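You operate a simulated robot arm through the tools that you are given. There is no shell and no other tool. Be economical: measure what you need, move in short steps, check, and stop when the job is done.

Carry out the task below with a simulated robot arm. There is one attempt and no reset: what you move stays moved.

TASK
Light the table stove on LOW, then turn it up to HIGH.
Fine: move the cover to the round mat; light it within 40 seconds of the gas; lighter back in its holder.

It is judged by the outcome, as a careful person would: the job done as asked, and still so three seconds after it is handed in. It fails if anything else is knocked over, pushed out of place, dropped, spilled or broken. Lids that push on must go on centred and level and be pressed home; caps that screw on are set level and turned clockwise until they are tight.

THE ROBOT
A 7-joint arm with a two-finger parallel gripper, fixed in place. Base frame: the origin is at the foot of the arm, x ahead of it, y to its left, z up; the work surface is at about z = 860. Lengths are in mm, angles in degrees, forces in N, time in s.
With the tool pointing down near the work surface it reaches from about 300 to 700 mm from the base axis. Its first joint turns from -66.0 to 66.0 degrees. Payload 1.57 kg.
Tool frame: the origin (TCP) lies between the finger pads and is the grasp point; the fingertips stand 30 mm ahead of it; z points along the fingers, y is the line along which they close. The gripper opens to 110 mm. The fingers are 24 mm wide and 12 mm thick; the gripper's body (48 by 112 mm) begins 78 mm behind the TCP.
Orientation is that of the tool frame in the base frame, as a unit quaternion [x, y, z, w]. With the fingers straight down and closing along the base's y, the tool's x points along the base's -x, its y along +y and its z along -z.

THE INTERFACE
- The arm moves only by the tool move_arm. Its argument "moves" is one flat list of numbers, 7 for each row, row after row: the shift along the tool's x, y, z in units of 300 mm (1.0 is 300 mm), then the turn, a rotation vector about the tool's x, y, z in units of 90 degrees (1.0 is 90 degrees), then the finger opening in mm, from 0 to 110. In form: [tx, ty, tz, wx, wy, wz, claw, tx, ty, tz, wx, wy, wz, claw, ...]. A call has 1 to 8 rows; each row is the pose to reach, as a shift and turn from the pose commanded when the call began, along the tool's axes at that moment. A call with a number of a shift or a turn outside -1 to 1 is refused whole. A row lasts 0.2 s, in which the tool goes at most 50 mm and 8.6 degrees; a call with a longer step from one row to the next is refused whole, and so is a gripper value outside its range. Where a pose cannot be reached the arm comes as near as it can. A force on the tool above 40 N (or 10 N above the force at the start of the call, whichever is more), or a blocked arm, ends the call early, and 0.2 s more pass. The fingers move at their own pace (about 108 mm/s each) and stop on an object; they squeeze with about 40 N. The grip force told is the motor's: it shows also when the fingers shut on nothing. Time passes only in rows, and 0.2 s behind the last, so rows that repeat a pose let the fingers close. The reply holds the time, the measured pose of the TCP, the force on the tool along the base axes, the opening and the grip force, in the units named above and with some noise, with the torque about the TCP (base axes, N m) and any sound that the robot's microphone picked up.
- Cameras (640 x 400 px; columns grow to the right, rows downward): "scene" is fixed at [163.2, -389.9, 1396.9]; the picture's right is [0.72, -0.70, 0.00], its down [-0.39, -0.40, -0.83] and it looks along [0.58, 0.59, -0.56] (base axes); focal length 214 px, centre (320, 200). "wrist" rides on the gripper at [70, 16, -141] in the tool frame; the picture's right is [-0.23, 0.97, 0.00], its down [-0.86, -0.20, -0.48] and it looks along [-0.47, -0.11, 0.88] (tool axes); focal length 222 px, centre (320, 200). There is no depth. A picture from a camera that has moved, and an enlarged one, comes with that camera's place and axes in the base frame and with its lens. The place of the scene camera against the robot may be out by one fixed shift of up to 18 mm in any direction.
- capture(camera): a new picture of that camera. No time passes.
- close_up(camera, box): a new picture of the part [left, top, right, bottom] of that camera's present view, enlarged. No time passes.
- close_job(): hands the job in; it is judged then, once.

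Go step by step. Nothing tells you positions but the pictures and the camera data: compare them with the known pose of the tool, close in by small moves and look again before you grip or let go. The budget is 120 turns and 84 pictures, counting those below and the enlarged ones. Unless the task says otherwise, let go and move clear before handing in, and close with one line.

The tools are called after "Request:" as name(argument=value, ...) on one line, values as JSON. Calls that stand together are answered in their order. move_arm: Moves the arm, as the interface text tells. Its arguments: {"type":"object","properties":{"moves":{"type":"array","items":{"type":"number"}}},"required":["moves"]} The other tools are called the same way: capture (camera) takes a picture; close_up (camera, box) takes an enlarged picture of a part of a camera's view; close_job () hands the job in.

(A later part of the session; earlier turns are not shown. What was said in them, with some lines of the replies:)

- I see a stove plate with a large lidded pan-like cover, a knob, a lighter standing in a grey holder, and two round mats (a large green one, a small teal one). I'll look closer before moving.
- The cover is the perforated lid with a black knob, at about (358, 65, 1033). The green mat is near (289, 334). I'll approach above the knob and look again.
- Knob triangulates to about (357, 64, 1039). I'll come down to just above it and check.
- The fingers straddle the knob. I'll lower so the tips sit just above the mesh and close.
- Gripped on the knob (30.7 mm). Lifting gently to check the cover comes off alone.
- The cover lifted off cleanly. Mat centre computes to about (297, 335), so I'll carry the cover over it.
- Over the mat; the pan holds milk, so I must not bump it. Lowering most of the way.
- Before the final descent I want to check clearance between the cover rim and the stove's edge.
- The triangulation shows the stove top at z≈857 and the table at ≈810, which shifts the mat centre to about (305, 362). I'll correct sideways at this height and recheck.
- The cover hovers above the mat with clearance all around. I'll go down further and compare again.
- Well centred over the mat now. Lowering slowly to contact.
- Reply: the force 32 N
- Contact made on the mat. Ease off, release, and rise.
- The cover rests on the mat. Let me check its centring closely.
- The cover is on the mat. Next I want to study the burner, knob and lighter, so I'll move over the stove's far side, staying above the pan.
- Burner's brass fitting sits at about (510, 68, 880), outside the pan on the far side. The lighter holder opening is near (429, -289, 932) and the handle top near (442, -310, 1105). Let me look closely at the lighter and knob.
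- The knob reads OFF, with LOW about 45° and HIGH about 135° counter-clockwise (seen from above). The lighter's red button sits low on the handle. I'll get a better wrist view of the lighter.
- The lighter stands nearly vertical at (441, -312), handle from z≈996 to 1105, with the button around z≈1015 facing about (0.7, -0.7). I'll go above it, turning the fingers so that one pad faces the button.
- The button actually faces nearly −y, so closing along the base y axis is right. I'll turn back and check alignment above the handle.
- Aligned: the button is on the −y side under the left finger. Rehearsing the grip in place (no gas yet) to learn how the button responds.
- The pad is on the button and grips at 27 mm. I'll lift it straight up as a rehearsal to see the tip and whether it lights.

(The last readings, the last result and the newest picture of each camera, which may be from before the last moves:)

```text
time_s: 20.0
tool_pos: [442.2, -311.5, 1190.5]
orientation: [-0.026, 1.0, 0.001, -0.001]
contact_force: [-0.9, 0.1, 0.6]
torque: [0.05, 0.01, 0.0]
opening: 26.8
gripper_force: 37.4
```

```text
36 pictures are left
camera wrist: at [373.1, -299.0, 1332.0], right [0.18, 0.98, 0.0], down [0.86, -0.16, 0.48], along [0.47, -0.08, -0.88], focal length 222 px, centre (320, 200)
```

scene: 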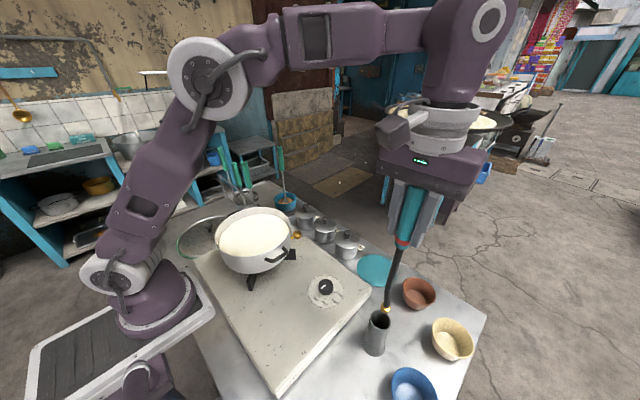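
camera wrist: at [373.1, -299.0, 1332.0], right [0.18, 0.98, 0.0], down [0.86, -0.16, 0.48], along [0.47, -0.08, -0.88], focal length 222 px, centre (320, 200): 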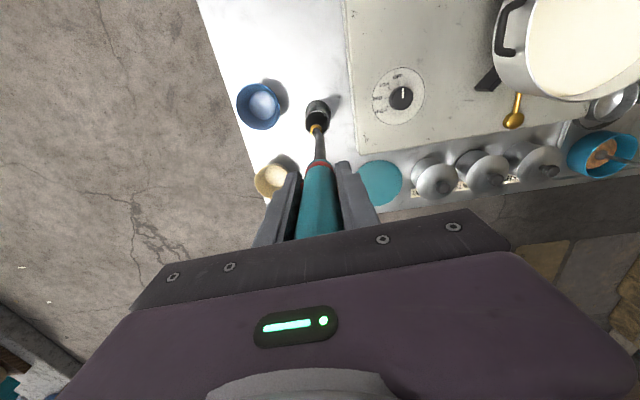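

Request:
close_up(camera="scene", box=[355, 220, 425, 360])

Request:
close_up(camera="wrist", box=[280, 80, 360, 200])

Request:
close_up(camera="wrist", box=[470, 50, 550, 150])

```text
2.86 times, centred on (390, 290) of scene
camera zoom: at [163.2, -389.9, 1396.9], right [0.72, -0.7, 0.0], down [-0.39, -0.4, -0.83], along [0.58, 0.59, -0.56], focal length 613 px, centre (120, -57)
```

zoom: 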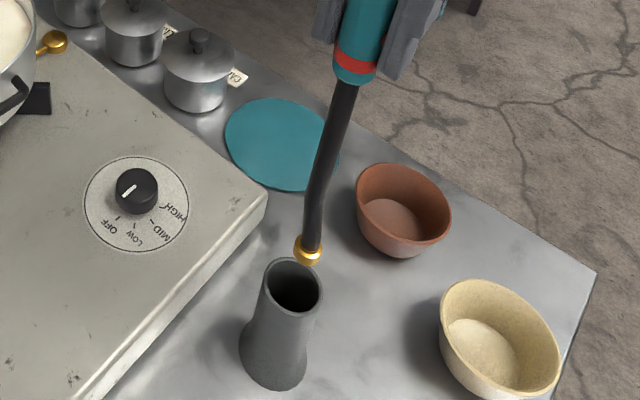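

```text
3.33 times, centred on (320, 140) of wrist
camera zoom: at [373.1, -299.0, 1332.0], right [0.18, 0.98, 0.0], down [0.86, -0.16, 0.48], along [0.47, -0.08, -0.88], focal length 740 px, centre (320, 400)
```

zoom: 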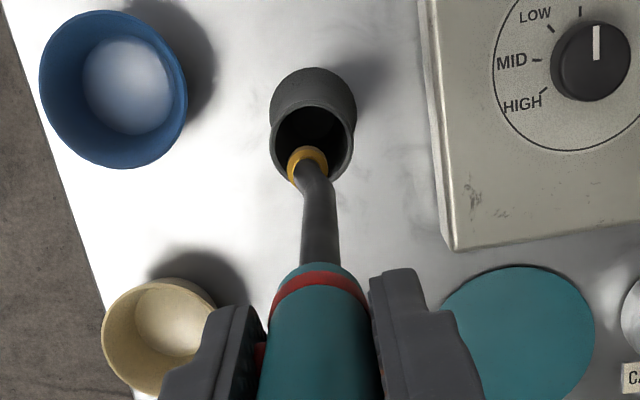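

```text
4.00 times, centred on (510, 100) of wrist
camera zoom: at [373.1, -299.0, 1332.0], right [0.18, 0.98, 0.0], down [0.86, -0.16, 0.48], along [0.47, -0.08, -0.88], focal length 888 px, centre (-440, 600)
```

zoom: 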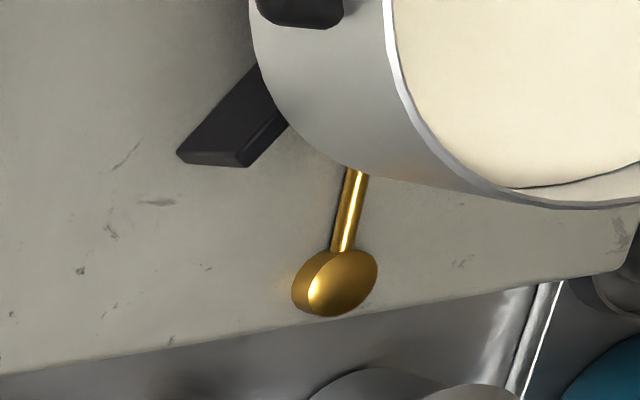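

No flame is obvious. Zooming in on the tip and the button.

Request:
close_up(camera="scene", box=[375, 290, 400, 320])

Request:
close_up(camera="wrist", box=[290, 150, 350, 210])

Request:
close_up(camera="scene", box=[385, 205, 435, 265])

```text
13.33 times, centred on (388, 305) of scene
camera zoom: at [163.2, -389.9, 1396.9], right [0.72, -0.7, 0.0], down [-0.39, -0.4, -0.83], along [0.58, 0.59, -0.56], focal length 2860 px, centre (-580, -1200)
```

zoom: 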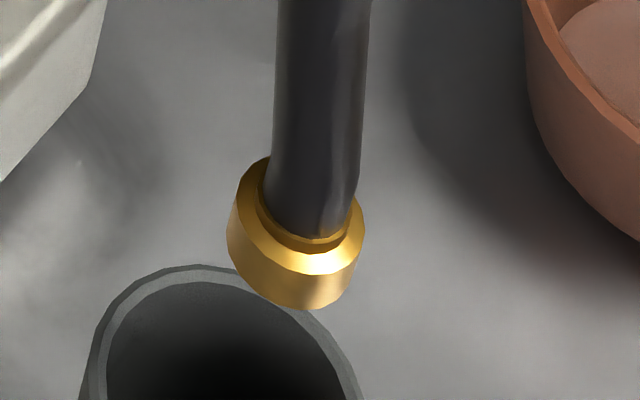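

```text
6.67 times, centred on (320, 180) of wrist
camera zoom: at [373.1, -299.0, 1332.0], right [0.18, 0.98, 0.0], down [0.86, -0.16, 0.48], along [0.47, -0.08, -0.88], focal length 1481 px, centre (320, 333)
```

zoom: 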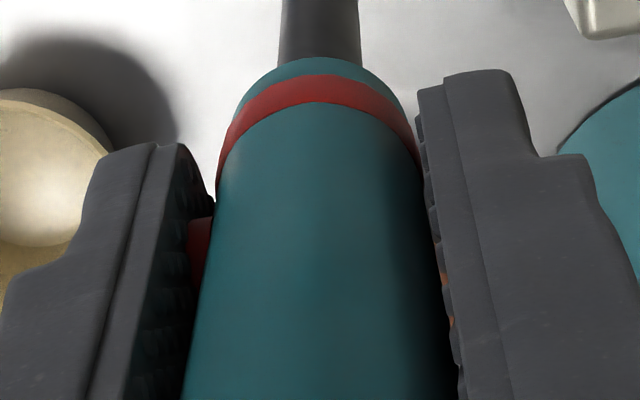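

```text
6.67 times, centred on (410, 235) of scene
camera zoom: at [163.2, -389.9, 1396.9], right [0.72, -0.7, 0.0], down [-0.39, -0.4, -0.83], along [0.58, 0.59, -0.56], focal length 1430 px, centre (-280, -33)
```

zoom: 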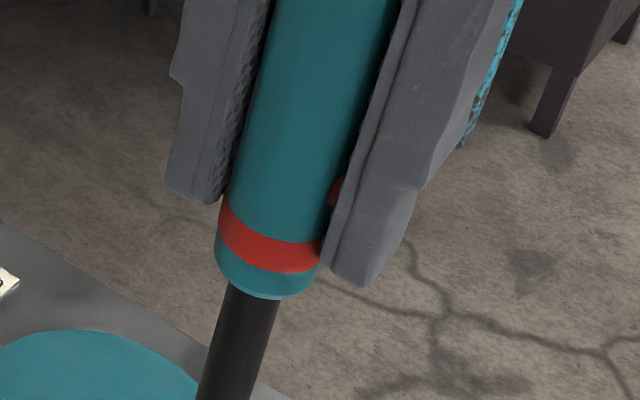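

The tip is a brass nozzle about 225 mm below the TCP, and the button is firmly under the pad. I'll put the lighter back, then open the gas and come back for it.

Request:
move_arm(moves=[0, 0, 0.15, 0, 0, 0, 15, 0, 0, 0.3, 0, 0, 0, 15, 0, 0, 0.42, 0, 0, 0, 15, 0, 0, 0.48, 0, 0, 0, 15, 0, 0, 0.497, 0, 0, 0, 15, 0, 0, 0.5, 0, 0, 0, 15])

Request:
close_up(camera="scene", box=[350, 230, 430, 360])

```text
time_s: 21.4
tool_pos: [442.3, -313.3, 1035.7]
orientation: [-0.026, 1.0, 0.0, 0.0]
contact_force: [0.5, 0.6, -1.8]
torque: [-0.02, -0.01, 0.01]
opening: 26.7
gripper_force: 37.6
```

```text
3.08 times, centred on (390, 295) of scene
camera zoom: at [163.2, -389.9, 1396.9], right [0.72, -0.7, 0.0], down [-0.39, -0.4, -0.83], along [0.58, 0.59, -0.56], focal length 660 px, centre (105, -92)
```

zoom: 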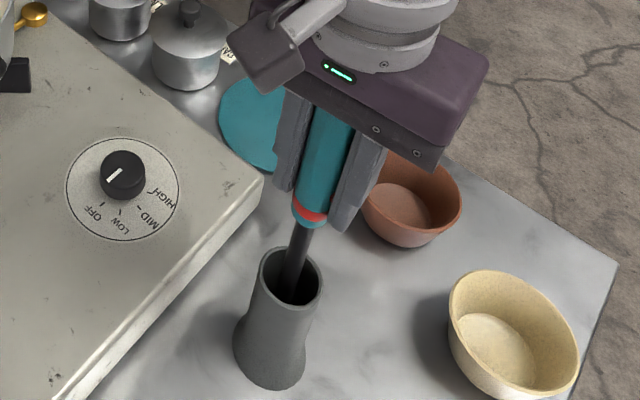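

Request:
move_arm(moves=[0, 0, 0, 0, 0, 0, 50, 0, 0, 0, 0, 0, 0, 70, 0, 0, -0.05, 0, 0, 0, 70, 0, 0, -0.2, 0, 0, 0, 70, 0, 0, -0.35, 0, 0, 0, 70, 0, 0, -0.44, 0, 0, 0, 70])

Request:
close_up(camera="scene", box=[350, 230, 430, 360])

```text
time_s: 22.8
tool_pos: [441.5, -311.8, 1169.2]
orientation: [-0.026, 1.0, 0.0, 0.0]
contact_force: [0.5, -0.2, 0.4]
torque: [0.03, 0.01, -0.04]
opening: 70.0
gripper_force: 0.1
```

```text
3.08 times, centred on (390, 295) of scene
camera zoom: at [163.2, -389.9, 1396.9], right [0.72, -0.7, 0.0], down [-0.39, -0.4, -0.83], along [0.58, 0.59, -0.56], focal length 660 px, centre (105, -92)
```

zoom: 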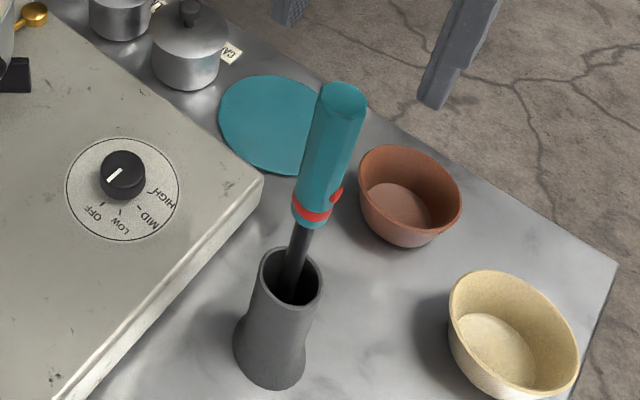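

Lighter is stowed upright again. Now over to the knob.

Request:
move_arm(moves=[0.003, 0.14, 0, 0, 0, 0, 70, 0.006, 0.28, 0, 0, 0, 0, 70, 0.009, 0.42, 0, 0, 0, 0, 70, 0.011, 0.528, 0, 0, 0, 0, 70, 0.011, 0.528, 0.15, 0, 0, 0, 70, 0.011, 0.528, 0.3, 0, 0, 0, 70, 0.011, 0.528, 0.45, 0, 0, 0, 70, 0.011, 0.528, 0.6, 0, 0, 0, 70])

Request:
close_up(camera="wrist", box=[220, 80, 420, 260])

```text
time_s: 24.6
tool_pos: [431.9, -154.1, 988.3]
orientation: [-0.026, 1.0, 0.0, 0.0]
contact_force: [-0.1, 0.0, 0.2]
torque: [0.03, 0.02, 0.0]
opening: 70.2
gripper_force: 0.1
```

```text
2.22 times, centred on (320, 170) of wrist
camera zoom: at [361.8, -141.9, 1131.3], right [0.18, 0.98, 0.0], down [0.86, -0.15, 0.48], along [0.47, -0.08, -0.88], focal length 494 px, centre (320, 267)
```

zoom: 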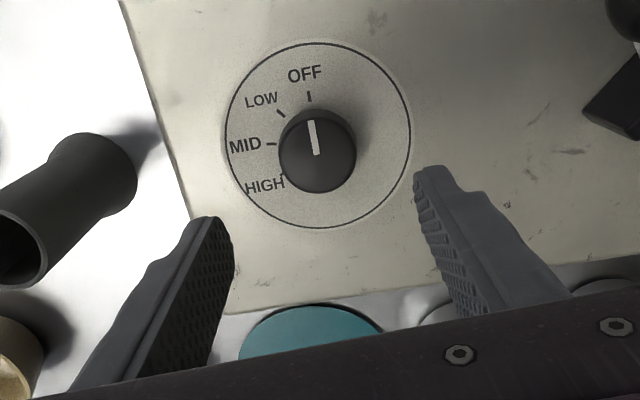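

Knob centre is at (426.5, -154). Lowering around it and closing.

Request:
move_arm(moves=[0.018, 0.001, 0.12, 0, 0, 0, 65, 0.018, 0.001, 0.24, 0, 0, 0, 65, 0.018, 0.001, 0.303, 0, 0, 0, 65, 0.018, 0.001, 0.303, 0, 0, 0, 20, 0.018, 0.001, 0.303, 0, 0, 0, 20, 0.018, 0.001, 0.303, 0, 0, 0, 20])

Request:
close_up(camera="wrist", box=[220, 80, 420, 260])

```text
time_s: 26.0
tool_pos: [425.7, -156.0, 898.5]
orientation: [-0.025, 1.0, -0.001, 0.0]
contact_force: [-0.4, -14.9, -12.2]
torque: [-0.53, -0.8, -0.08]
opening: 41.1
gripper_force: 45.1
```

```text
2.22 times, centred on (320, 170) of wrist
camera zoom: at [356.1, -142.9, 1040.2], right [0.18, 0.98, 0.0], down [0.86, -0.16, 0.48], along [0.47, -0.09, -0.88], focal length 494 px, centre (320, 267)
```

zoom: 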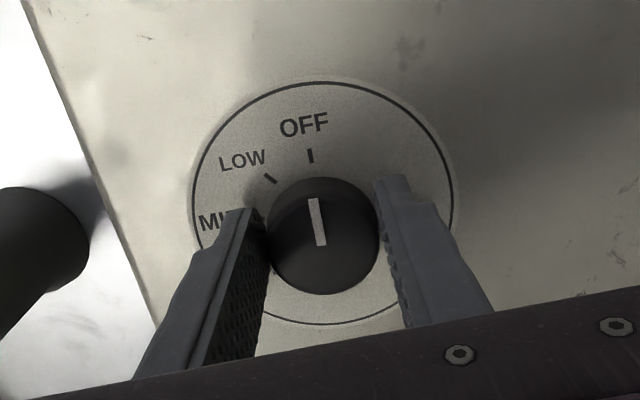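

Gripped. Small recentre, then turn 45° counter-clockwise (seen from above) to LOW.

Request:
move_arm(moves=[0, -0.006, 0, 0, 0, 0, 20, 0, -0.006, 0, 0, 0, -0.085, 20, 0, -0.006, 0, 0, 0, -0.17, 20, 0, -0.006, 0, 0, 0, -0.255, 20, 0, -0.006, 0, 0, 0, -0.34, 20, 0, -0.006, 0, 0, 0, -0.425, 20, 0, -0.006, 0, 0, 0, -0.5, 20])

Request:
close_up(camera="wrist", box=[220, 80, 420, 260])

Request:
close_up(camera="scene", box=[295, 255, 355, 320])

```text
time_s: 27.6
tool_pos: [426.8, -158.9, 899.6]
orientation: [-0.407, 0.913, -0.002, 0.002]
contact_force: [15.8, -27.4, -0.9]
torque: [-0.96, -0.36, -0.17]
opening: 41.0
gripper_force: 44.6
```

```text
2.22 times, centred on (320, 170) of wrist
camera zoom: at [368.5, -199.6, 1040.0], right [-0.57, 0.82, 0.0], down [0.72, 0.5, 0.48], along [0.4, 0.27, -0.88], focal length 494 px, centre (320, 267)
```

zoom: 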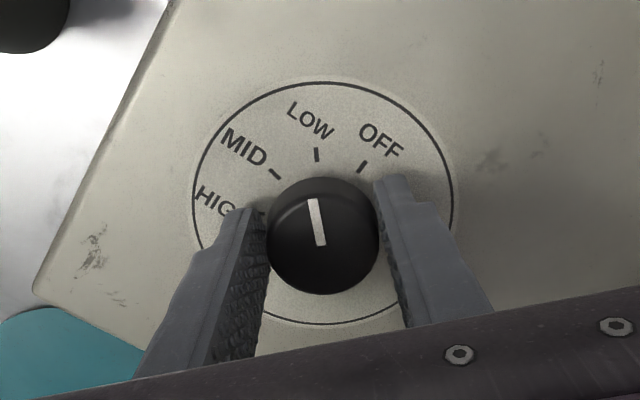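

```text
6.15 times, centred on (325, 288) of scene
camera zoom: at [163.6, -390.6, 1396.6], right [0.72, -0.7, 0.0], down [-0.39, -0.4, -0.83], along [0.58, 0.59, -0.56], focal length 1320 px, centre (289, -338)
```

zoom: 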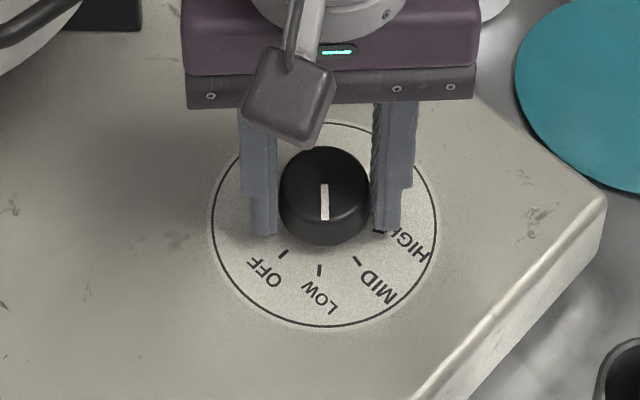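

Pointer reads LOW (gas on at about t=27 s). Release, rise and head back to the lighter.

Request:
move_arm(moves=[0, 0.006, 0, 0, 0, 0, 55, 0, 0.006, 0, 0, 0, 0, 70, 0, 0.006, -0.15, 0, 0, 0, 70, 0, 0.006, -0.31, 0, 0, 0.09, 70, 0, 0.006, -0.47, 0, 0, 0.18, 70, 0, 0.006, -0.63, 0, 0, 0.27, 70, 0, 0.006, -0.79, 0, 0, 0.36, 70, 0, 0.006, -0.91, 0, 0, 0.45, 70])

```text
time_s: 29.4
tool_pos: [423.6, -155.2, 1171.8]
orientation: [-0.064, 0.998, 0.0, 0.0]
contact_force: [0.6, -0.4, -0.2]
torque: [0.03, 0.01, 0.0]
opening: 69.9
gripper_force: 0.1
```

Request:
move_arm(moves=[0.002, -0.14, 0, 0, 0, 0.02, 70, 0.004, -0.28, 0, 0, 0, 0.048, 70, 0.006, -0.42, 0, 0, 0, 0.048, 70, 0.007, -0.528, 0, 0, 0, 0.048, 70, 0.007, -0.528, 0.15, 0, 0, 0.048, 70, 0.007, -0.528, 0.3, 0, 0, 0.048, 70, 0.007, -0.528, 0.42, 0, 0, 0.048, 70, 0.007, -0.528, 0.452, 0, 0, 0.048, 70])

Request:
close_up(camera="wrist", box=[230, 80, 410, 240])

```text
time_s: 31.2
tool_pos: [442.2, -314.1, 1035.6]
orientation: [-0.026, 1.0, 0.001, 0.0]
contact_force: [0.7, -0.4, 0.4]
torque: [0.0, 0.01, -0.03]
opening: 70.2
gripper_force: 0.1
```

```text
2.50 times, centred on (320, 160) of wrist
camera zoom: at [373.0, -301.7, 1177.6], right [0.17, 0.98, 0.0], down [0.86, -0.15, 0.48], along [0.47, -0.08, -0.88], focal length 555 px, centre (320, 300)
```

zoom: 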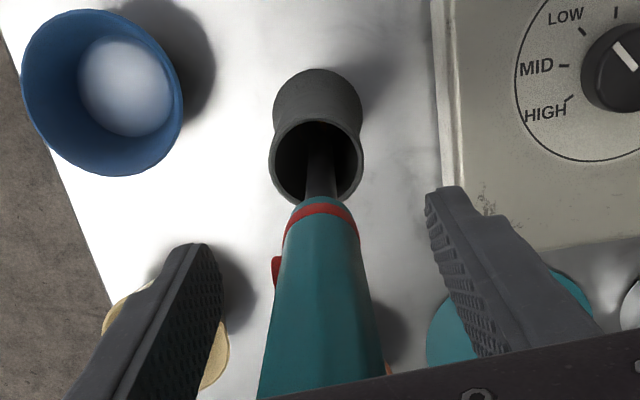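

Aligned as before. Grip and lift the lighter clear.

Request:
move_arm(moves=[0, 0, 0, 0, 0, 0, 40, 0, 0, 0, 0, 0, 0, 15, 0, 0, 0, 0, 0, 0, 15, 0, 0, -0.06, 0, 0, 0, 15, 0, 0, -0.21, 0, 0, 0, 15, 0, 0, -0.36, 0, 0, 0, 15, 0, 0, -0.52, 0, 0, 0, 15])

```text
time_s: 32.8
tool_pos: [439.3, -312.9, 1191.7]
orientation: [-0.027, 1.0, 0.0, -0.001]
contact_force: [0.5, -0.2, -0.1]
torque: [0.01, -0.02, -0.02]
opening: 26.6
gripper_force: 37.0
```

Request:
move_arm(moves=[-0.06, 0.13, 0, 0, 0, 0, 15, -0.12, 0.27, 0, 0, 0, 0, 15, -0.17, 0.41, 0, 0, 0, 0, 15, -0.21, 0.55, 0, 0, 0, 0, 15, -0.25, 0.7, 0, 0, 0, 0, 15, -0.28, 0.85, 0, 0, 0, 0, 15, -0.3, 1.0, 0, 0, 0, 0, 15])

Request:
capture(camera="wrist")

```text
time_s: 34.4
tool_pos: [519.3, -6.6, 1193.6]
orientation: [-0.028, 1.0, 0.0, 0.0]
contact_force: [-1.2, 0.5, -1.5]
torque: [0.01, -0.01, -0.02]
opening: 26.8
gripper_force: 37.3
```

```text
22 pictures are left
camera wrist: at [449.3, 5.5, 1334.9], right [0.17, 0.98, 0.0], down [0.86, -0.15, 0.48], along [0.47, -0.08, -0.88], focal length 222 px, centre (320, 200)
```

wrist: 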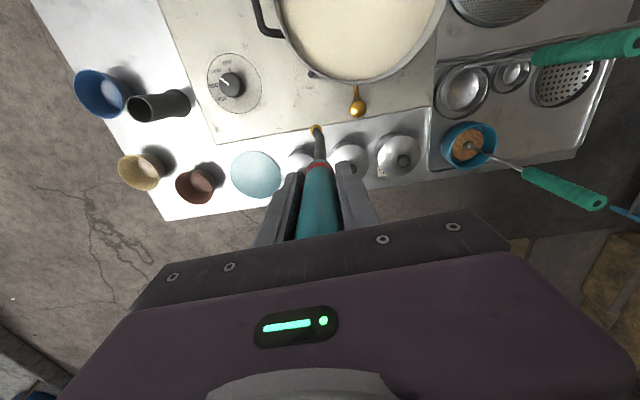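

Now close above the brass port, tip ~40 mm over it, and look.

Request:
move_arm(moves=[0.002, 0.13, 0.02, 0, 0, 0, 15, 0.006, 0.25, 0.07, 0, 0, 0, 15, 0.006, 0.267, 0.178, 0, 0, 0, 15])

Request:
close_up(camera="wrist", box=[280, 80, 380, 170])

Request:
close_up(camera="scene", box=[275, 195, 325, 255])

```text
time_s: 35.2
tool_pos: [510.3, 72.5, 1138.0]
orientation: [-0.027, 1.0, 0.0, 0.0]
contact_force: [-0.6, -0.5, -1.8]
torque: [0.0, -0.02, -0.01]
opening: 26.6
gripper_force: 38.0
```

```text
4.44 times, centred on (330, 125) of wrist
camera zoom: at [441.0, 84.5, 1280.3], right [0.17, 0.98, 0.0], down [0.86, -0.15, 0.48], along [0.47, -0.08, -0.88], focal length 987 px, centre (276, 533)
```

zoom: 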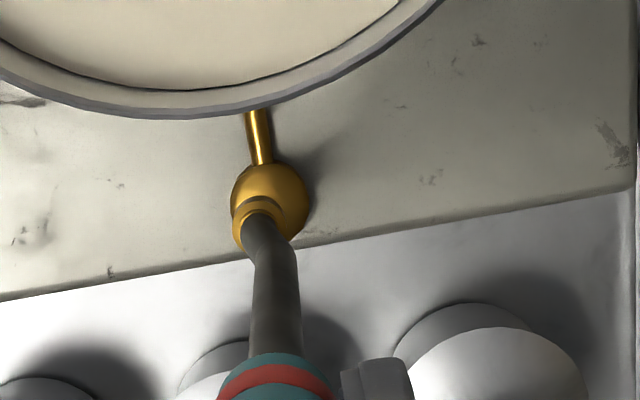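

```text
6.67 times, centred on (300, 225) of scene
camera zoom: at [163.3, -389.9, 1396.9], right [0.72, -0.7, 0.0], down [-0.39, -0.4, -0.83], along [0.58, 0.59, -0.56], focal length 1430 px, centre (453, 33)
```

zoom: 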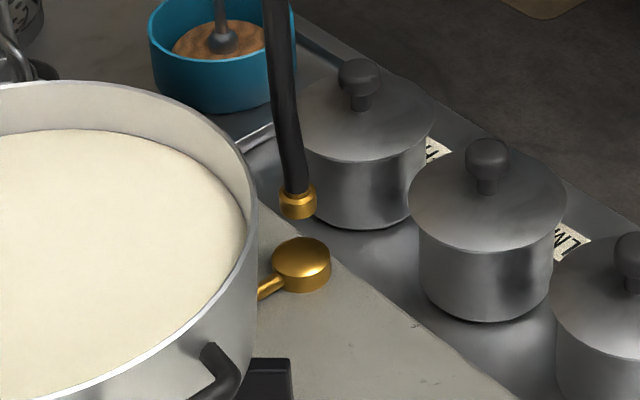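

The tip is nearly over the port, about 30 mm up. Shift 3 mm and descend 20 mm.

Request:
move_arm(moves=[-0.01, 0.01, 0.02, 0, 0, 0, 15, -0.01, 0.01, 0.045, 0, 0, 0, 15, -0.01, 0.01, 0.067, 0, 0, 0, 15])

Request:
close_up(camera="scene", box=[275, 195, 325, 255])

```text
time_s: 36.0
tool_pos: [512.1, 75.4, 1118.2]
orientation: [-0.027, 1.0, 0.0, 0.0]
contact_force: [-0.4, 0.3, -1.5]
torque: [0.02, 0.0, -0.01]
opening: 26.5
gripper_force: 37.5
```

```text
6.67 times, centred on (300, 225) of scene
camera zoom: at [163.2, -389.9, 1396.9], right [0.72, -0.7, 0.0], down [-0.39, -0.4, -0.83], along [0.58, 0.59, -0.56], focal length 1430 px, centre (453, 33)
```

zoom: 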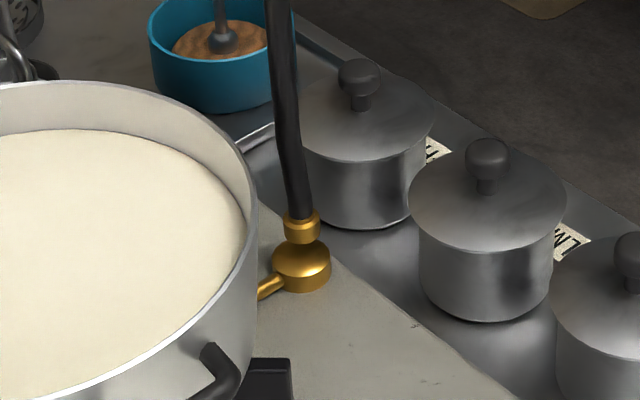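

The tip is just above the port. A few more millimetres and dwell, listening for ignition.

Request:
move_arm(moves=[0, 0, 0.01, 0, 0, 0, 15, 0, 0, 0.016, 0, 0, 0, 10, 0, 0, 0.016, 0, 0, 0, 5, 0, 0, 0.016, 0, 0, 0, 0])

Request:
close_up(camera="scene", box=[225, 195, 325, 285])

```text
time_s: 37.0
tool_pos: [512.2, 75.2, 1113.2]
orientation: [-0.027, 1.0, 0.0, 0.0]
contact_force: [-0.3, 0.1, -1.9]
torque: [0.01, 0.0, 0.03]
opening: 26.7
gripper_force: 37.7
```

```text
4.44 times, centred on (275, 240) of scene
camera zoom: at [163.2, -389.9, 1396.9], right [0.72, -0.7, 0.0], down [-0.39, -0.4, -0.83], along [0.58, 0.59, -0.56], focal length 953 px, centre (520, 22)
```

zoom: 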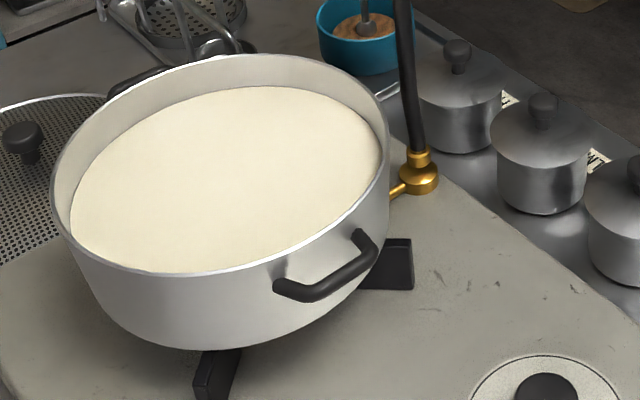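

No ignition yet. I'll ease down until the tip just touches the port.

Request:
move_arm(moves=[0, 0, 0.006, 0, 0, 0, 0, 0, 0, 0.012, 0, 0, 0, 0, 0, 0, 0.018, 0, 0, 0, 0])

Request:
close_up(camera="scene", box=[275, 205, 325, 255])

```text
time_s: 37.8
tool_pos: [511.0, 74.8, 1107.5]
orientation: [-0.027, 1.0, 0.0, 0.0]
contact_force: [0.2, 0.1, -1.8]
torque: [-0.02, -0.04, 0.02]
opening: 27.0
gripper_force: 37.9
```

```text
8.00 times, centred on (300, 230) of scene
camera zoom: at [163.2, -389.9, 1396.9], right [0.72, -0.7, 0.0], down [-0.39, -0.4, -0.83], along [0.58, 0.59, -0.56], focal length 1716 px, centre (480, -40)
```

zoom: 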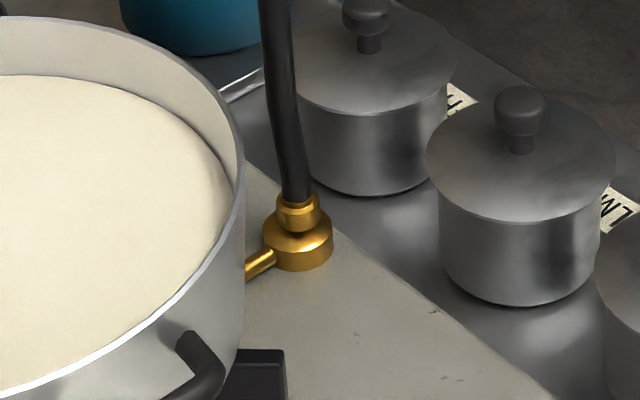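

Near touching but no spark; perhaps the button must be pressed afresh at the port. I'll rest the tip on the port gently first.

Request:
move_arm(moves=[0, 0, 0.006, 0, 0, 0, 0, 0, 0, 0.012, 0, 0, 0, 0])

```text
time_s: 38.4
tool_pos: [512.0, 75.2, 1103.9]
orientation: [-0.028, 1.0, -0.001, -0.001]
contact_force: [-0.6, 0.2, -1.2]
torque: [-0.01, 0.04, -0.03]
opening: 26.7
gripper_force: 37.2
```

Request:
move_arm(moves=[0, 0, 0.006, 0, 0, 0, 0, 0, 0, 0.012, 0, 0, 0, 0, 0, 0, 0.018, 0, 0, 0, 0])

Request:
close_up(camera="scene", box=[275, 205, 325, 255])

```text
time_s: 39.2
tool_pos: [512.2, 75.3, 1100.0]
orientation: [-0.027, 1.0, -0.001, 0.003]
contact_force: [0.9, -0.7, 32.1]
torque: [-0.26, -0.13, 0.09]
opening: 26.5
gripper_force: 37.6
```

```text
8.00 times, centred on (300, 230) of scene
camera zoom: at [162.7, -390.0, 1396.9], right [0.72, -0.7, 0.0], down [-0.39, -0.4, -0.83], along [0.58, 0.59, -0.56], focal length 1716 px, centre (480, -40)
```

zoom: 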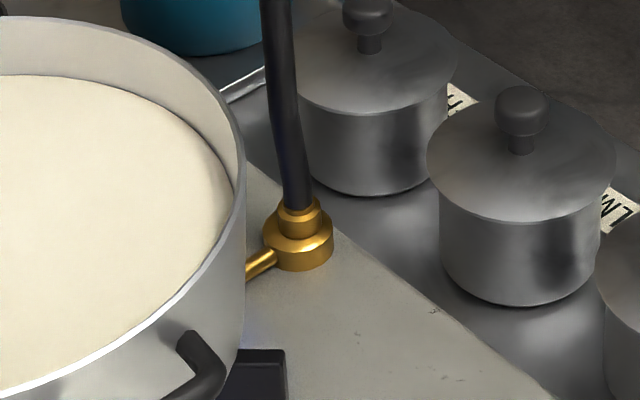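

Contact. I see a bluish glow under the pan's edge; checking whether it's lit.

Request:
close_up(camera="scene", box=[215, 235, 305, 300])

```text
6.15 times, centred on (260, 268) of scene
camera zoom: at [162.7, -390.0, 1396.9], right [0.72, -0.7, 0.0], down [-0.39, -0.4, -0.83], along [0.58, 0.59, -0.56], focal length 1320 px, centre (689, -215)
```

zoom: 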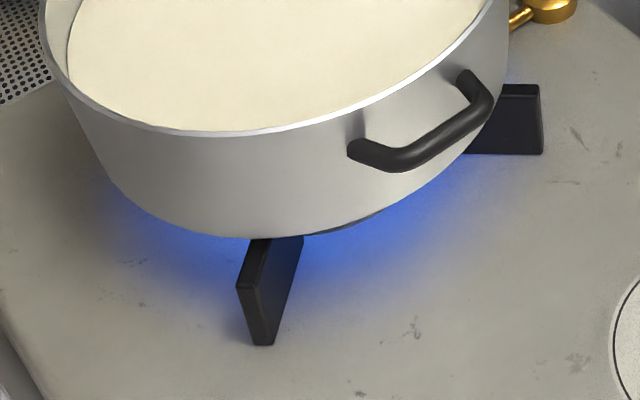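

It's lit (blue flame under the pan, about 12 s after the gas). Now I raise the lighter and carry it back.

Request:
move_arm(moves=[0, 0, -0.04, 0, 0, 0, 0, 0, 0, -0.18, 0, 0, 0, 0, 0, 0, -0.325, 0, 0, 0, 0, -0.01, -0.12, -0.325, 0, 0, 0, 0, -0.01, -0.26, -0.325, 0, 0, 0, 0])

```text
time_s: 40.4
tool_pos: [521.1, -3.9, 1195.0]
orientation: [-0.028, 1.0, 0.0, 0.001]
contact_force: [-0.3, 0.5, -2.0]
torque: [0.02, 0.0, 0.01]
opening: 26.6
gripper_force: 37.8
```

Request:
move_arm(moves=[0.02, -0.14, 0, 0, 0, 0, 0, 0.05, -0.28, 0, 0, 0, 0, 0, 0.08, -0.42, 0, 0, 0, 0, 0, 0.12, -0.56, 0, 0, 0, 0, 0, 0.17, -0.7, 0, 0, 0, 0, 0, 0.22, -0.84, 0, 0, 0, 0, 0, 0.28, -0.96, 0, 0, 0, 0, 0, 0.317, -1.0, 0, 0, 0, 0, 0])

Request:
close_up(camera="wrist", box=[280, 80, 360, 200])

Request:
close_up(camera="scene", box=[355, 220, 425, 360])

```text
time_s: 42.2
tool_pos: [441.2, -307.3, 1196.2]
orientation: [-0.028, 1.0, 0.0, 0.001]
contact_force: [-0.2, 0.3, -1.9]
torque: [0.02, -0.01, 0.0]
opening: 26.8
gripper_force: 37.4
```

```text
3.33 times, centred on (320, 140) of wrist
camera zoom: at [371.4, -297.2, 1338.3], right [0.17, 0.98, 0.0], down [0.86, -0.15, 0.48], along [0.47, -0.08, -0.88], focal length 740 px, centre (320, 400)
```

zoom: 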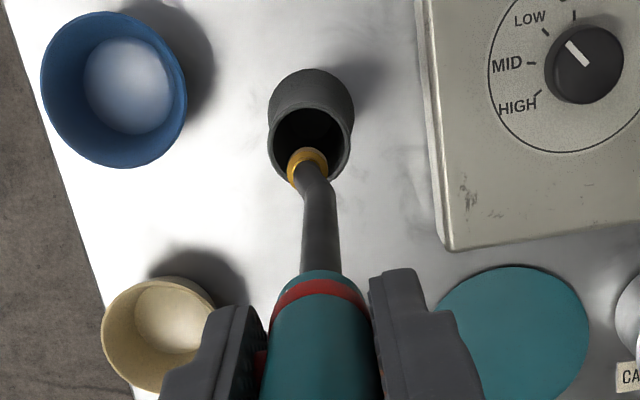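

```text
2.86 times, centred on (390, 290) of scene
camera zoom: at [163.2, -390.0, 1396.9], right [0.72, -0.7, 0.0], down [-0.39, -0.4, -0.83], along [0.58, 0.59, -0.56], focal length 613 px, centre (120, -57)
```

zoom: 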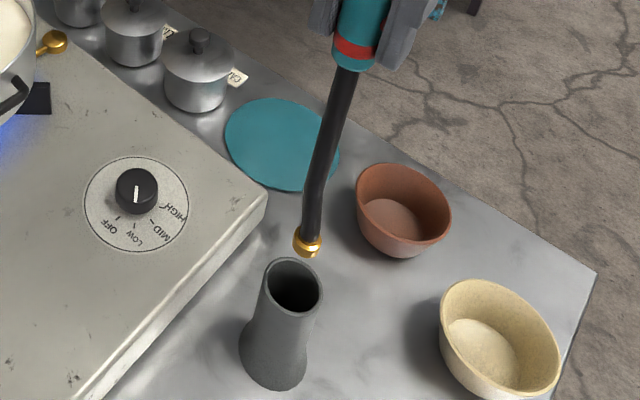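

Tip is just above the holder mouth as in the rehearsal, about 2 mm off in y. Insert straight down.

Request:
move_arm(moves=[-0.005, -0.007, 0, 0, 0, 0, 0, -0.005, -0.007, 0.12, 0, 0, 0, 0, -0.005, -0.007, 0.27, 0, 0, 0, 0, -0.005, -0.007, 0.41, 0, 0, 0, 0, -0.005, -0.007, 0.5, 0, 0, 0, 0, -0.005, -0.007, 0.525, 0, 0, 0, 0, -0.005, -0.007, 0.532, 0, 0, 0, 0])

Request:
close_up(camera="scene", box=[350, 230, 430, 360])

```text
time_s: 43.8
tool_pos: [442.8, -310.0, 1037.5]
orientation: [-0.027, 1.0, 0.0, 0.001]
contact_force: [0.7, 0.1, -1.4]
torque: [0.0, 0.0, 0.0]
opening: 26.7
gripper_force: 37.2
```

```text
3.08 times, centred on (390, 295) of scene
camera zoom: at [163.2, -389.9, 1396.9], right [0.72, -0.7, 0.0], down [-0.39, -0.4, -0.83], along [0.58, 0.59, -0.56], focal length 660 px, centre (105, -92)
```

zoom: 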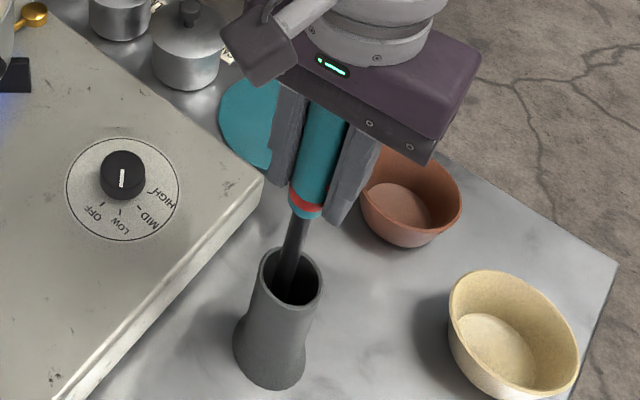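

It's a few mm higher than before (it slid slightly in the grip). Ease down to touch the bottom.

Request:
move_arm(moves=[0, -0.004, 0.005, 0, 0, 0, 0, 0, -0.007, 0.01, 0, 0, 0, 0, 0, -0.007, 0.014, 0, 0, 0, 0])

```text
time_s: 44.6
tool_pos: [442.3, -310.3, 1032.8]
orientation: [-0.029, 1.0, 0.0, 0.0]
contact_force: [-0.1, -0.4, -0.8]
torque: [0.02, -0.01, -0.01]
opening: 26.8
gripper_force: 37.9
```

Release and rise.

Request:
move_arm(moves=[0, 0, 0.004, 0, 0, 0, 0, 0, 0, 0.004, 0, 0, 0, 40, 0, 0, 0.004, 0, 0, 0, 70, 0, 0, -0.05, 0, 0, 0, 70, 0, 0, -0.2, 0, 0, 0, 70, 0, 0, -0.35, 0, 0, 0, 70, 0, 0, -0.45, 0, 0, 0, 70])

Request:
close_up(camera="scene", box=[350, 230, 430, 360])

```text
time_s: 46.2
tool_pos: [443.7, -311.9, 1167.3]
orientation: [-0.027, 1.0, 0.001, 0.0]
contact_force: [-0.3, 0.0, 0.4]
torque: [-0.02, -0.01, 0.04]
opening: 69.9
gripper_force: 0.0
```

```text
3.08 times, centred on (390, 295) of scene
camera zoom: at [163.2, -389.9, 1396.9], right [0.72, -0.7, 0.0], down [-0.39, -0.4, -0.83], along [0.58, 0.59, -0.56], focal length 660 px, centre (105, -92)
```

zoom: 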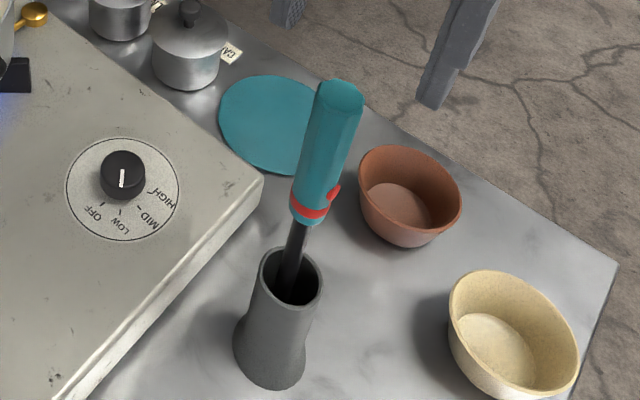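

Lighter is home. Now to the knob, pre-turned clockwise so there's room to turn it 90° to HIGH.

Request:
move_arm(moves=[0.006, 0.14, 0, 0, 0, 0, 70, 0.013, 0.28, 0, 0, 0, 0.07, 70, 0.02, 0.42, 0, 0, 0, 0.15, 70, 0.026, 0.535, 0, 0, 0, 0.23, 70, 0.026, 0.535, 0.15, 0, 0, 0.31, 70, 0.026, 0.535, 0.3, 0, 0, 0.39, 70, 0.026, 0.535, 0.45, 0, 0, 0.46, 70, 0.026, 0.535, 0.6, 0, 0, 0.5, 70])

Request:
close_up(camera="wrist", box=[220, 80, 420, 260])

```text
time_s: 48.0
tool_pos: [422.2, -150.6, 987.0]
orientation: [0.359, 0.934, 0.001, 0.0]
contact_force: [-0.6, -0.7, -0.5]
torque: [0.0, 0.0, 0.02]
opening: 70.2
gripper_force: 0.0
```

```text
2.22 times, centred on (320, 170) of wrist
camera zoom: at [383.7, -93.7, 1128.7], right [0.82, 0.57, 0.0], down [0.5, -0.72, 0.48], along [0.27, -0.39, -0.88], focal length 494 px, centre (320, 267)
```

zoom: 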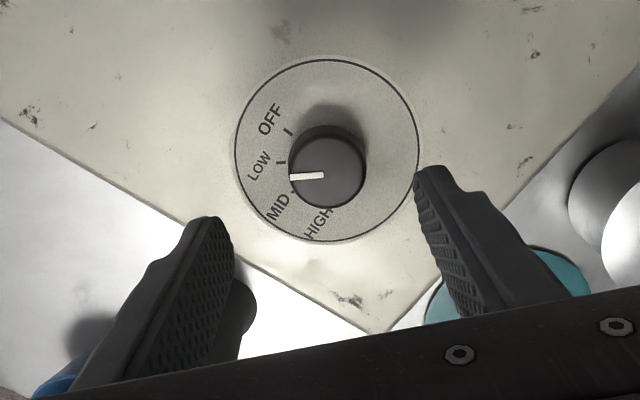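

Lower around the knob and close.

Request:
move_arm(moves=[-0.006, 0.006, 0.12, 0, 0, 0, 65, -0.006, 0.006, 0.24, 0, 0, 0, 65, -0.006, 0.006, 0.3, 0, 0, 0, 65, -0.006, 0.006, 0.3, 0, 0, 0, 20, -0.006, 0.006, 0.3, 0, 0, 0, 20, -0.006, 0.006, 0.3, 0, 0, 0, 20])

```text
time_s: 49.4
tool_pos: [427.0, -154.2, 896.0]
orientation: [0.358, 0.934, -0.001, -0.001]
contact_force: [-8.8, -8.3, -5.5]
torque: [-0.98, -0.52, -0.03]
opening: 41.4
gripper_force: 44.8
```

Request:
move_arm(moves=[0, 0.005, 0, 0, 0, 0, 20, 0, 0.005, 0, 0, 0, -0.085, 20, 0, 0.005, 0, 0, 0, -0.17, 20, 0, 0.005, 0, 0, 0, -0.255, 20, 0, 0.005, 0, 0, 0, -0.34, 20, 0, 0.005, 0, 0, 0, -0.425, 20, 0, 0.005, 0, 0, 0, -0.51, 20])

Request:
close_up(camera="wrist", box=[220, 80, 420, 260])

```text
time_s: 50.0
tool_pos: [427.2, -154.0, 896.3]
orientation: [0.312, 0.95, -0.001, -0.001]
contact_force: [-0.6, -4.6, -6.0]
torque: [-0.27, 0.18, -0.03]
opening: 41.0
gripper_force: 45.1
stopped in row 2: the force on the tool passed its limit at 44 N (the readings are from after the stop); the commanded pose is now the measured one
```

```text
2.22 times, centred on (320, 170) of wrist
camera zoom: at [383.3, -99.2, 1037.5], right [0.76, 0.65, 0.0], down [0.57, -0.67, 0.48], along [0.31, -0.37, -0.88], focal length 494 px, centre (320, 267)
```

zoom: 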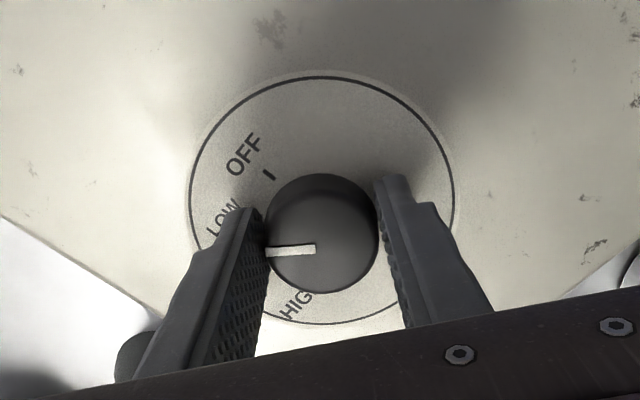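

My shift over-pushed; the pose has now re-centred with low force. Continue turning purely about the axis.

Request:
move_arm(moves=[0, 0, 0, 0, 0, -0.08, 20, 0, 0, 0, 0, 0, -0.16, 20, 0, 0, 0, 0, 0, -0.24, 20, 0, 0, 0, 0, 0, -0.32, 20, 0, 0, 0, 0, 0, -0.4, 20, 0, 0, 0, 0, 0, -0.48, 20])

```text
time_s: 51.4
tool_pos: [426.8, -155.0, 895.8]
orientation: [-0.06, 0.998, -0.002, -0.002]
contact_force: [-2.7, -36.6, -10.3]
torque: [-0.96, -0.42, -0.08]
opening: 41.3
gripper_force: 44.9
```

Side force is growing; a tiny nudge to see which way relieves it.

Request:
move_arm(moves=[0, 0.004, 0, 0, 0, 0, 20])

```text
time_s: 51.8
tool_pos: [428.0, -155.0, 895.8]
orientation: [-0.059, 0.998, -0.002, -0.001]
contact_force: [0.2, -46.1, -4.7]
torque: [-1.04, 1.03, -0.12]
opening: 41.3
gripper_force: 44.5
```

Request:
move_arm(moves=[0, -0.006, 0, 0, 0, 0, 20, 0, -0.013, 0, 0, 0, 0, 20])

```text
time_s: 52.4
tool_pos: [429.1, -154.5, 895.0]
orientation: [-0.06, 0.998, 0.0, -0.003]
contact_force: [-5.7, -18.2, 3.9]
torque: [-0.87, -0.43, -0.05]
opening: 41.2
gripper_force: 45.7
```

Request:
move_arm(moves=[0, -0.006, 0, 0, 0, 0, 20, 0, -0.006, 0, 0, 0, -0.08, 20, 0, -0.006, 0, 0, 0, -0.16, 20, 0, -0.006, 0, 0, 0, -0.24, 20])

Request:
close_up(camera="wrist", box=[220, 80, 420, 260])

```text
time_s: 53.4
tool_pos: [428.4, -156.2, 895.8]
orientation: [-0.247, 0.969, 0.0, -0.003]
contact_force: [-11.0, 8.6, 18.0]
torque: [0.23, 1.13, 0.03]
opening: 41.6
gripper_force: 45.4
```

```text
2.22 times, centred on (320, 170) of wrist
camera zoom: at [361.2, -175.8, 1038.1], right [-0.27, 0.96, 0.0], down [0.85, 0.24, 0.47], along [0.46, 0.13, -0.88], focal length 494 px, centre (320, 267)
```

zoom: 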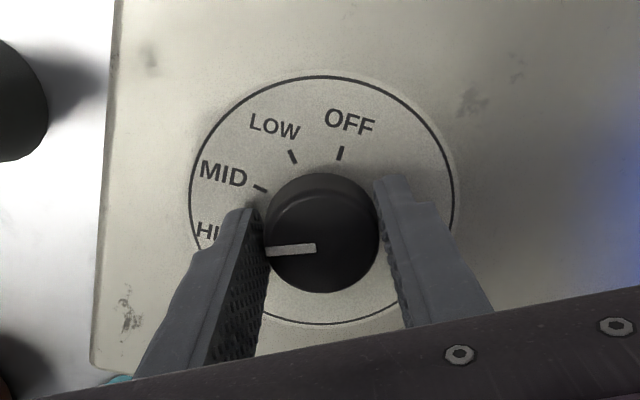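

Still lit and past MID. Last ~20° to HIGH.

Request:
move_arm(moves=[0, 0, 0, 0, 0, -0.075, 20, 0, 0, 0, 0, 0, -0.15, 20, 0, 0, 0, 0, 0, -0.215, 20])

Request:
close_up(camera="wrist", box=[220, 80, 420, 260])

```text
time_s: 54.2
tool_pos: [428.9, -156.9, 895.4]
orientation: [-0.406, 0.914, 0.0, -0.001]
contact_force: [-5.9, 15.6, -1.0]
torque: [0.61, -0.07, -0.72]
opening: 41.8
gripper_force: 45.1
```

```text
2.22 times, centred on (320, 170) of wrist
camera zoom: at [371.8, -197.6, 1037.5], right [-0.57, 0.82, 0.0], down [0.72, 0.5, 0.48], along [0.39, 0.27, -0.88], focal length 494 px, centre (320, 267)
```

zoom: 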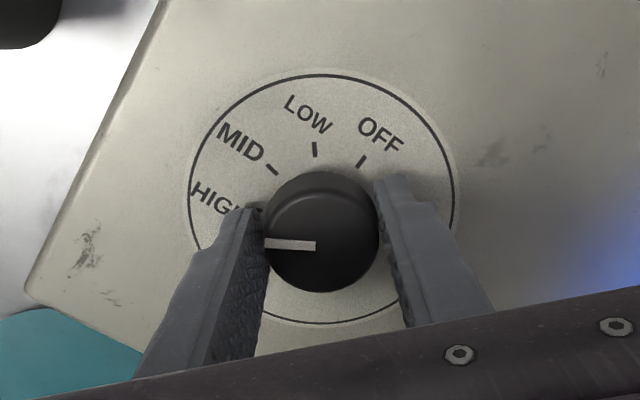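

The stop was felt (torque −0.72) and the pointer is at HIGH. Release and rise clear.

Request:
move_arm(moves=[0, 0, 0, 0, 0, 0, 55, 0, 0, 0, 0, 0, 0, 70, 0, 0, -0.1, 0, 0, 0, 70, 0, 0, -0.25, 0, 0, 0, 70, 0, 0, -0.4, 0, 0, 0, 70, 0, 0, -0.56, 0, 0, 0, 70, 0, 0, -0.72, 0, 0, 0, 70, 0, 0, -0.88, 0, 0, 0, 70])

Request:
close_up(camera="scene", box=[215, 220, 355, 320])

Request:
capture(camera="scene")

```text
time_s: 56.0
tool_pos: [431.4, -157.2, 1163.0]
orientation: [-0.406, 0.914, 0.0, -0.003]
contact_force: [0.6, 0.2, -0.3]
torque: [-0.02, -0.02, 0.0]
opening: 70.1
gripper_force: 0.0
```

```text
4.00 times, centred on (285, 270) of scene
camera zoom: at [163.2, -389.9, 1396.9], right [0.72, -0.7, 0.0], down [-0.39, -0.4, -0.83], along [0.58, 0.59, -0.56], focal length 858 px, centre (460, -80)
```

zoom: 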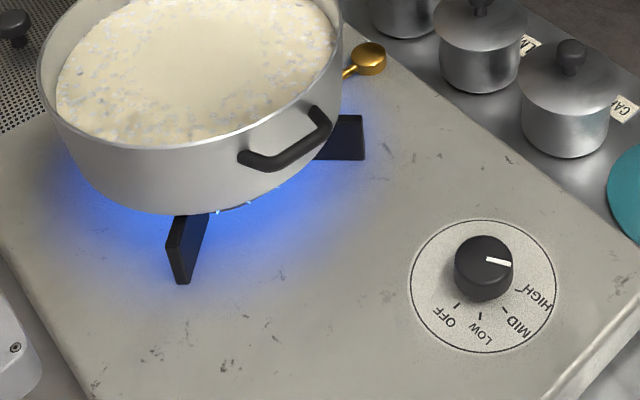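

```text
5 pictures are left
```

scene: 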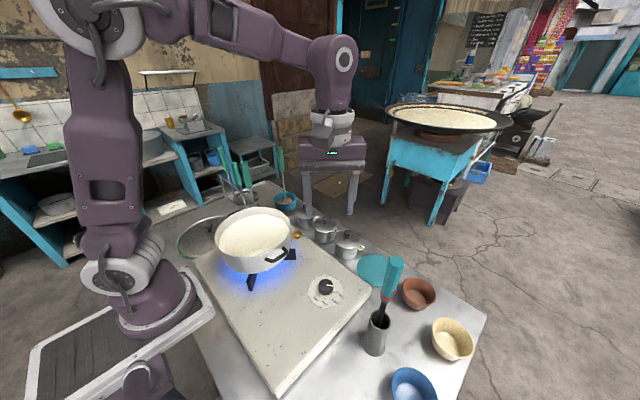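

The flame is larger, the pointer is on HIGH, the lighter is in its holder and the cover is on the mat, with the arm clear. The milk is starting to bubble, so I'm handing in now.

Request:
close_job()

```text
The job is handed in.
```

The stove was lit on LOW about 12 s after the gas came on, then turned up to HIGH. The cover is on the green mat, the lighter is back in its holder, and the milk was starting to bubble when I handed in.
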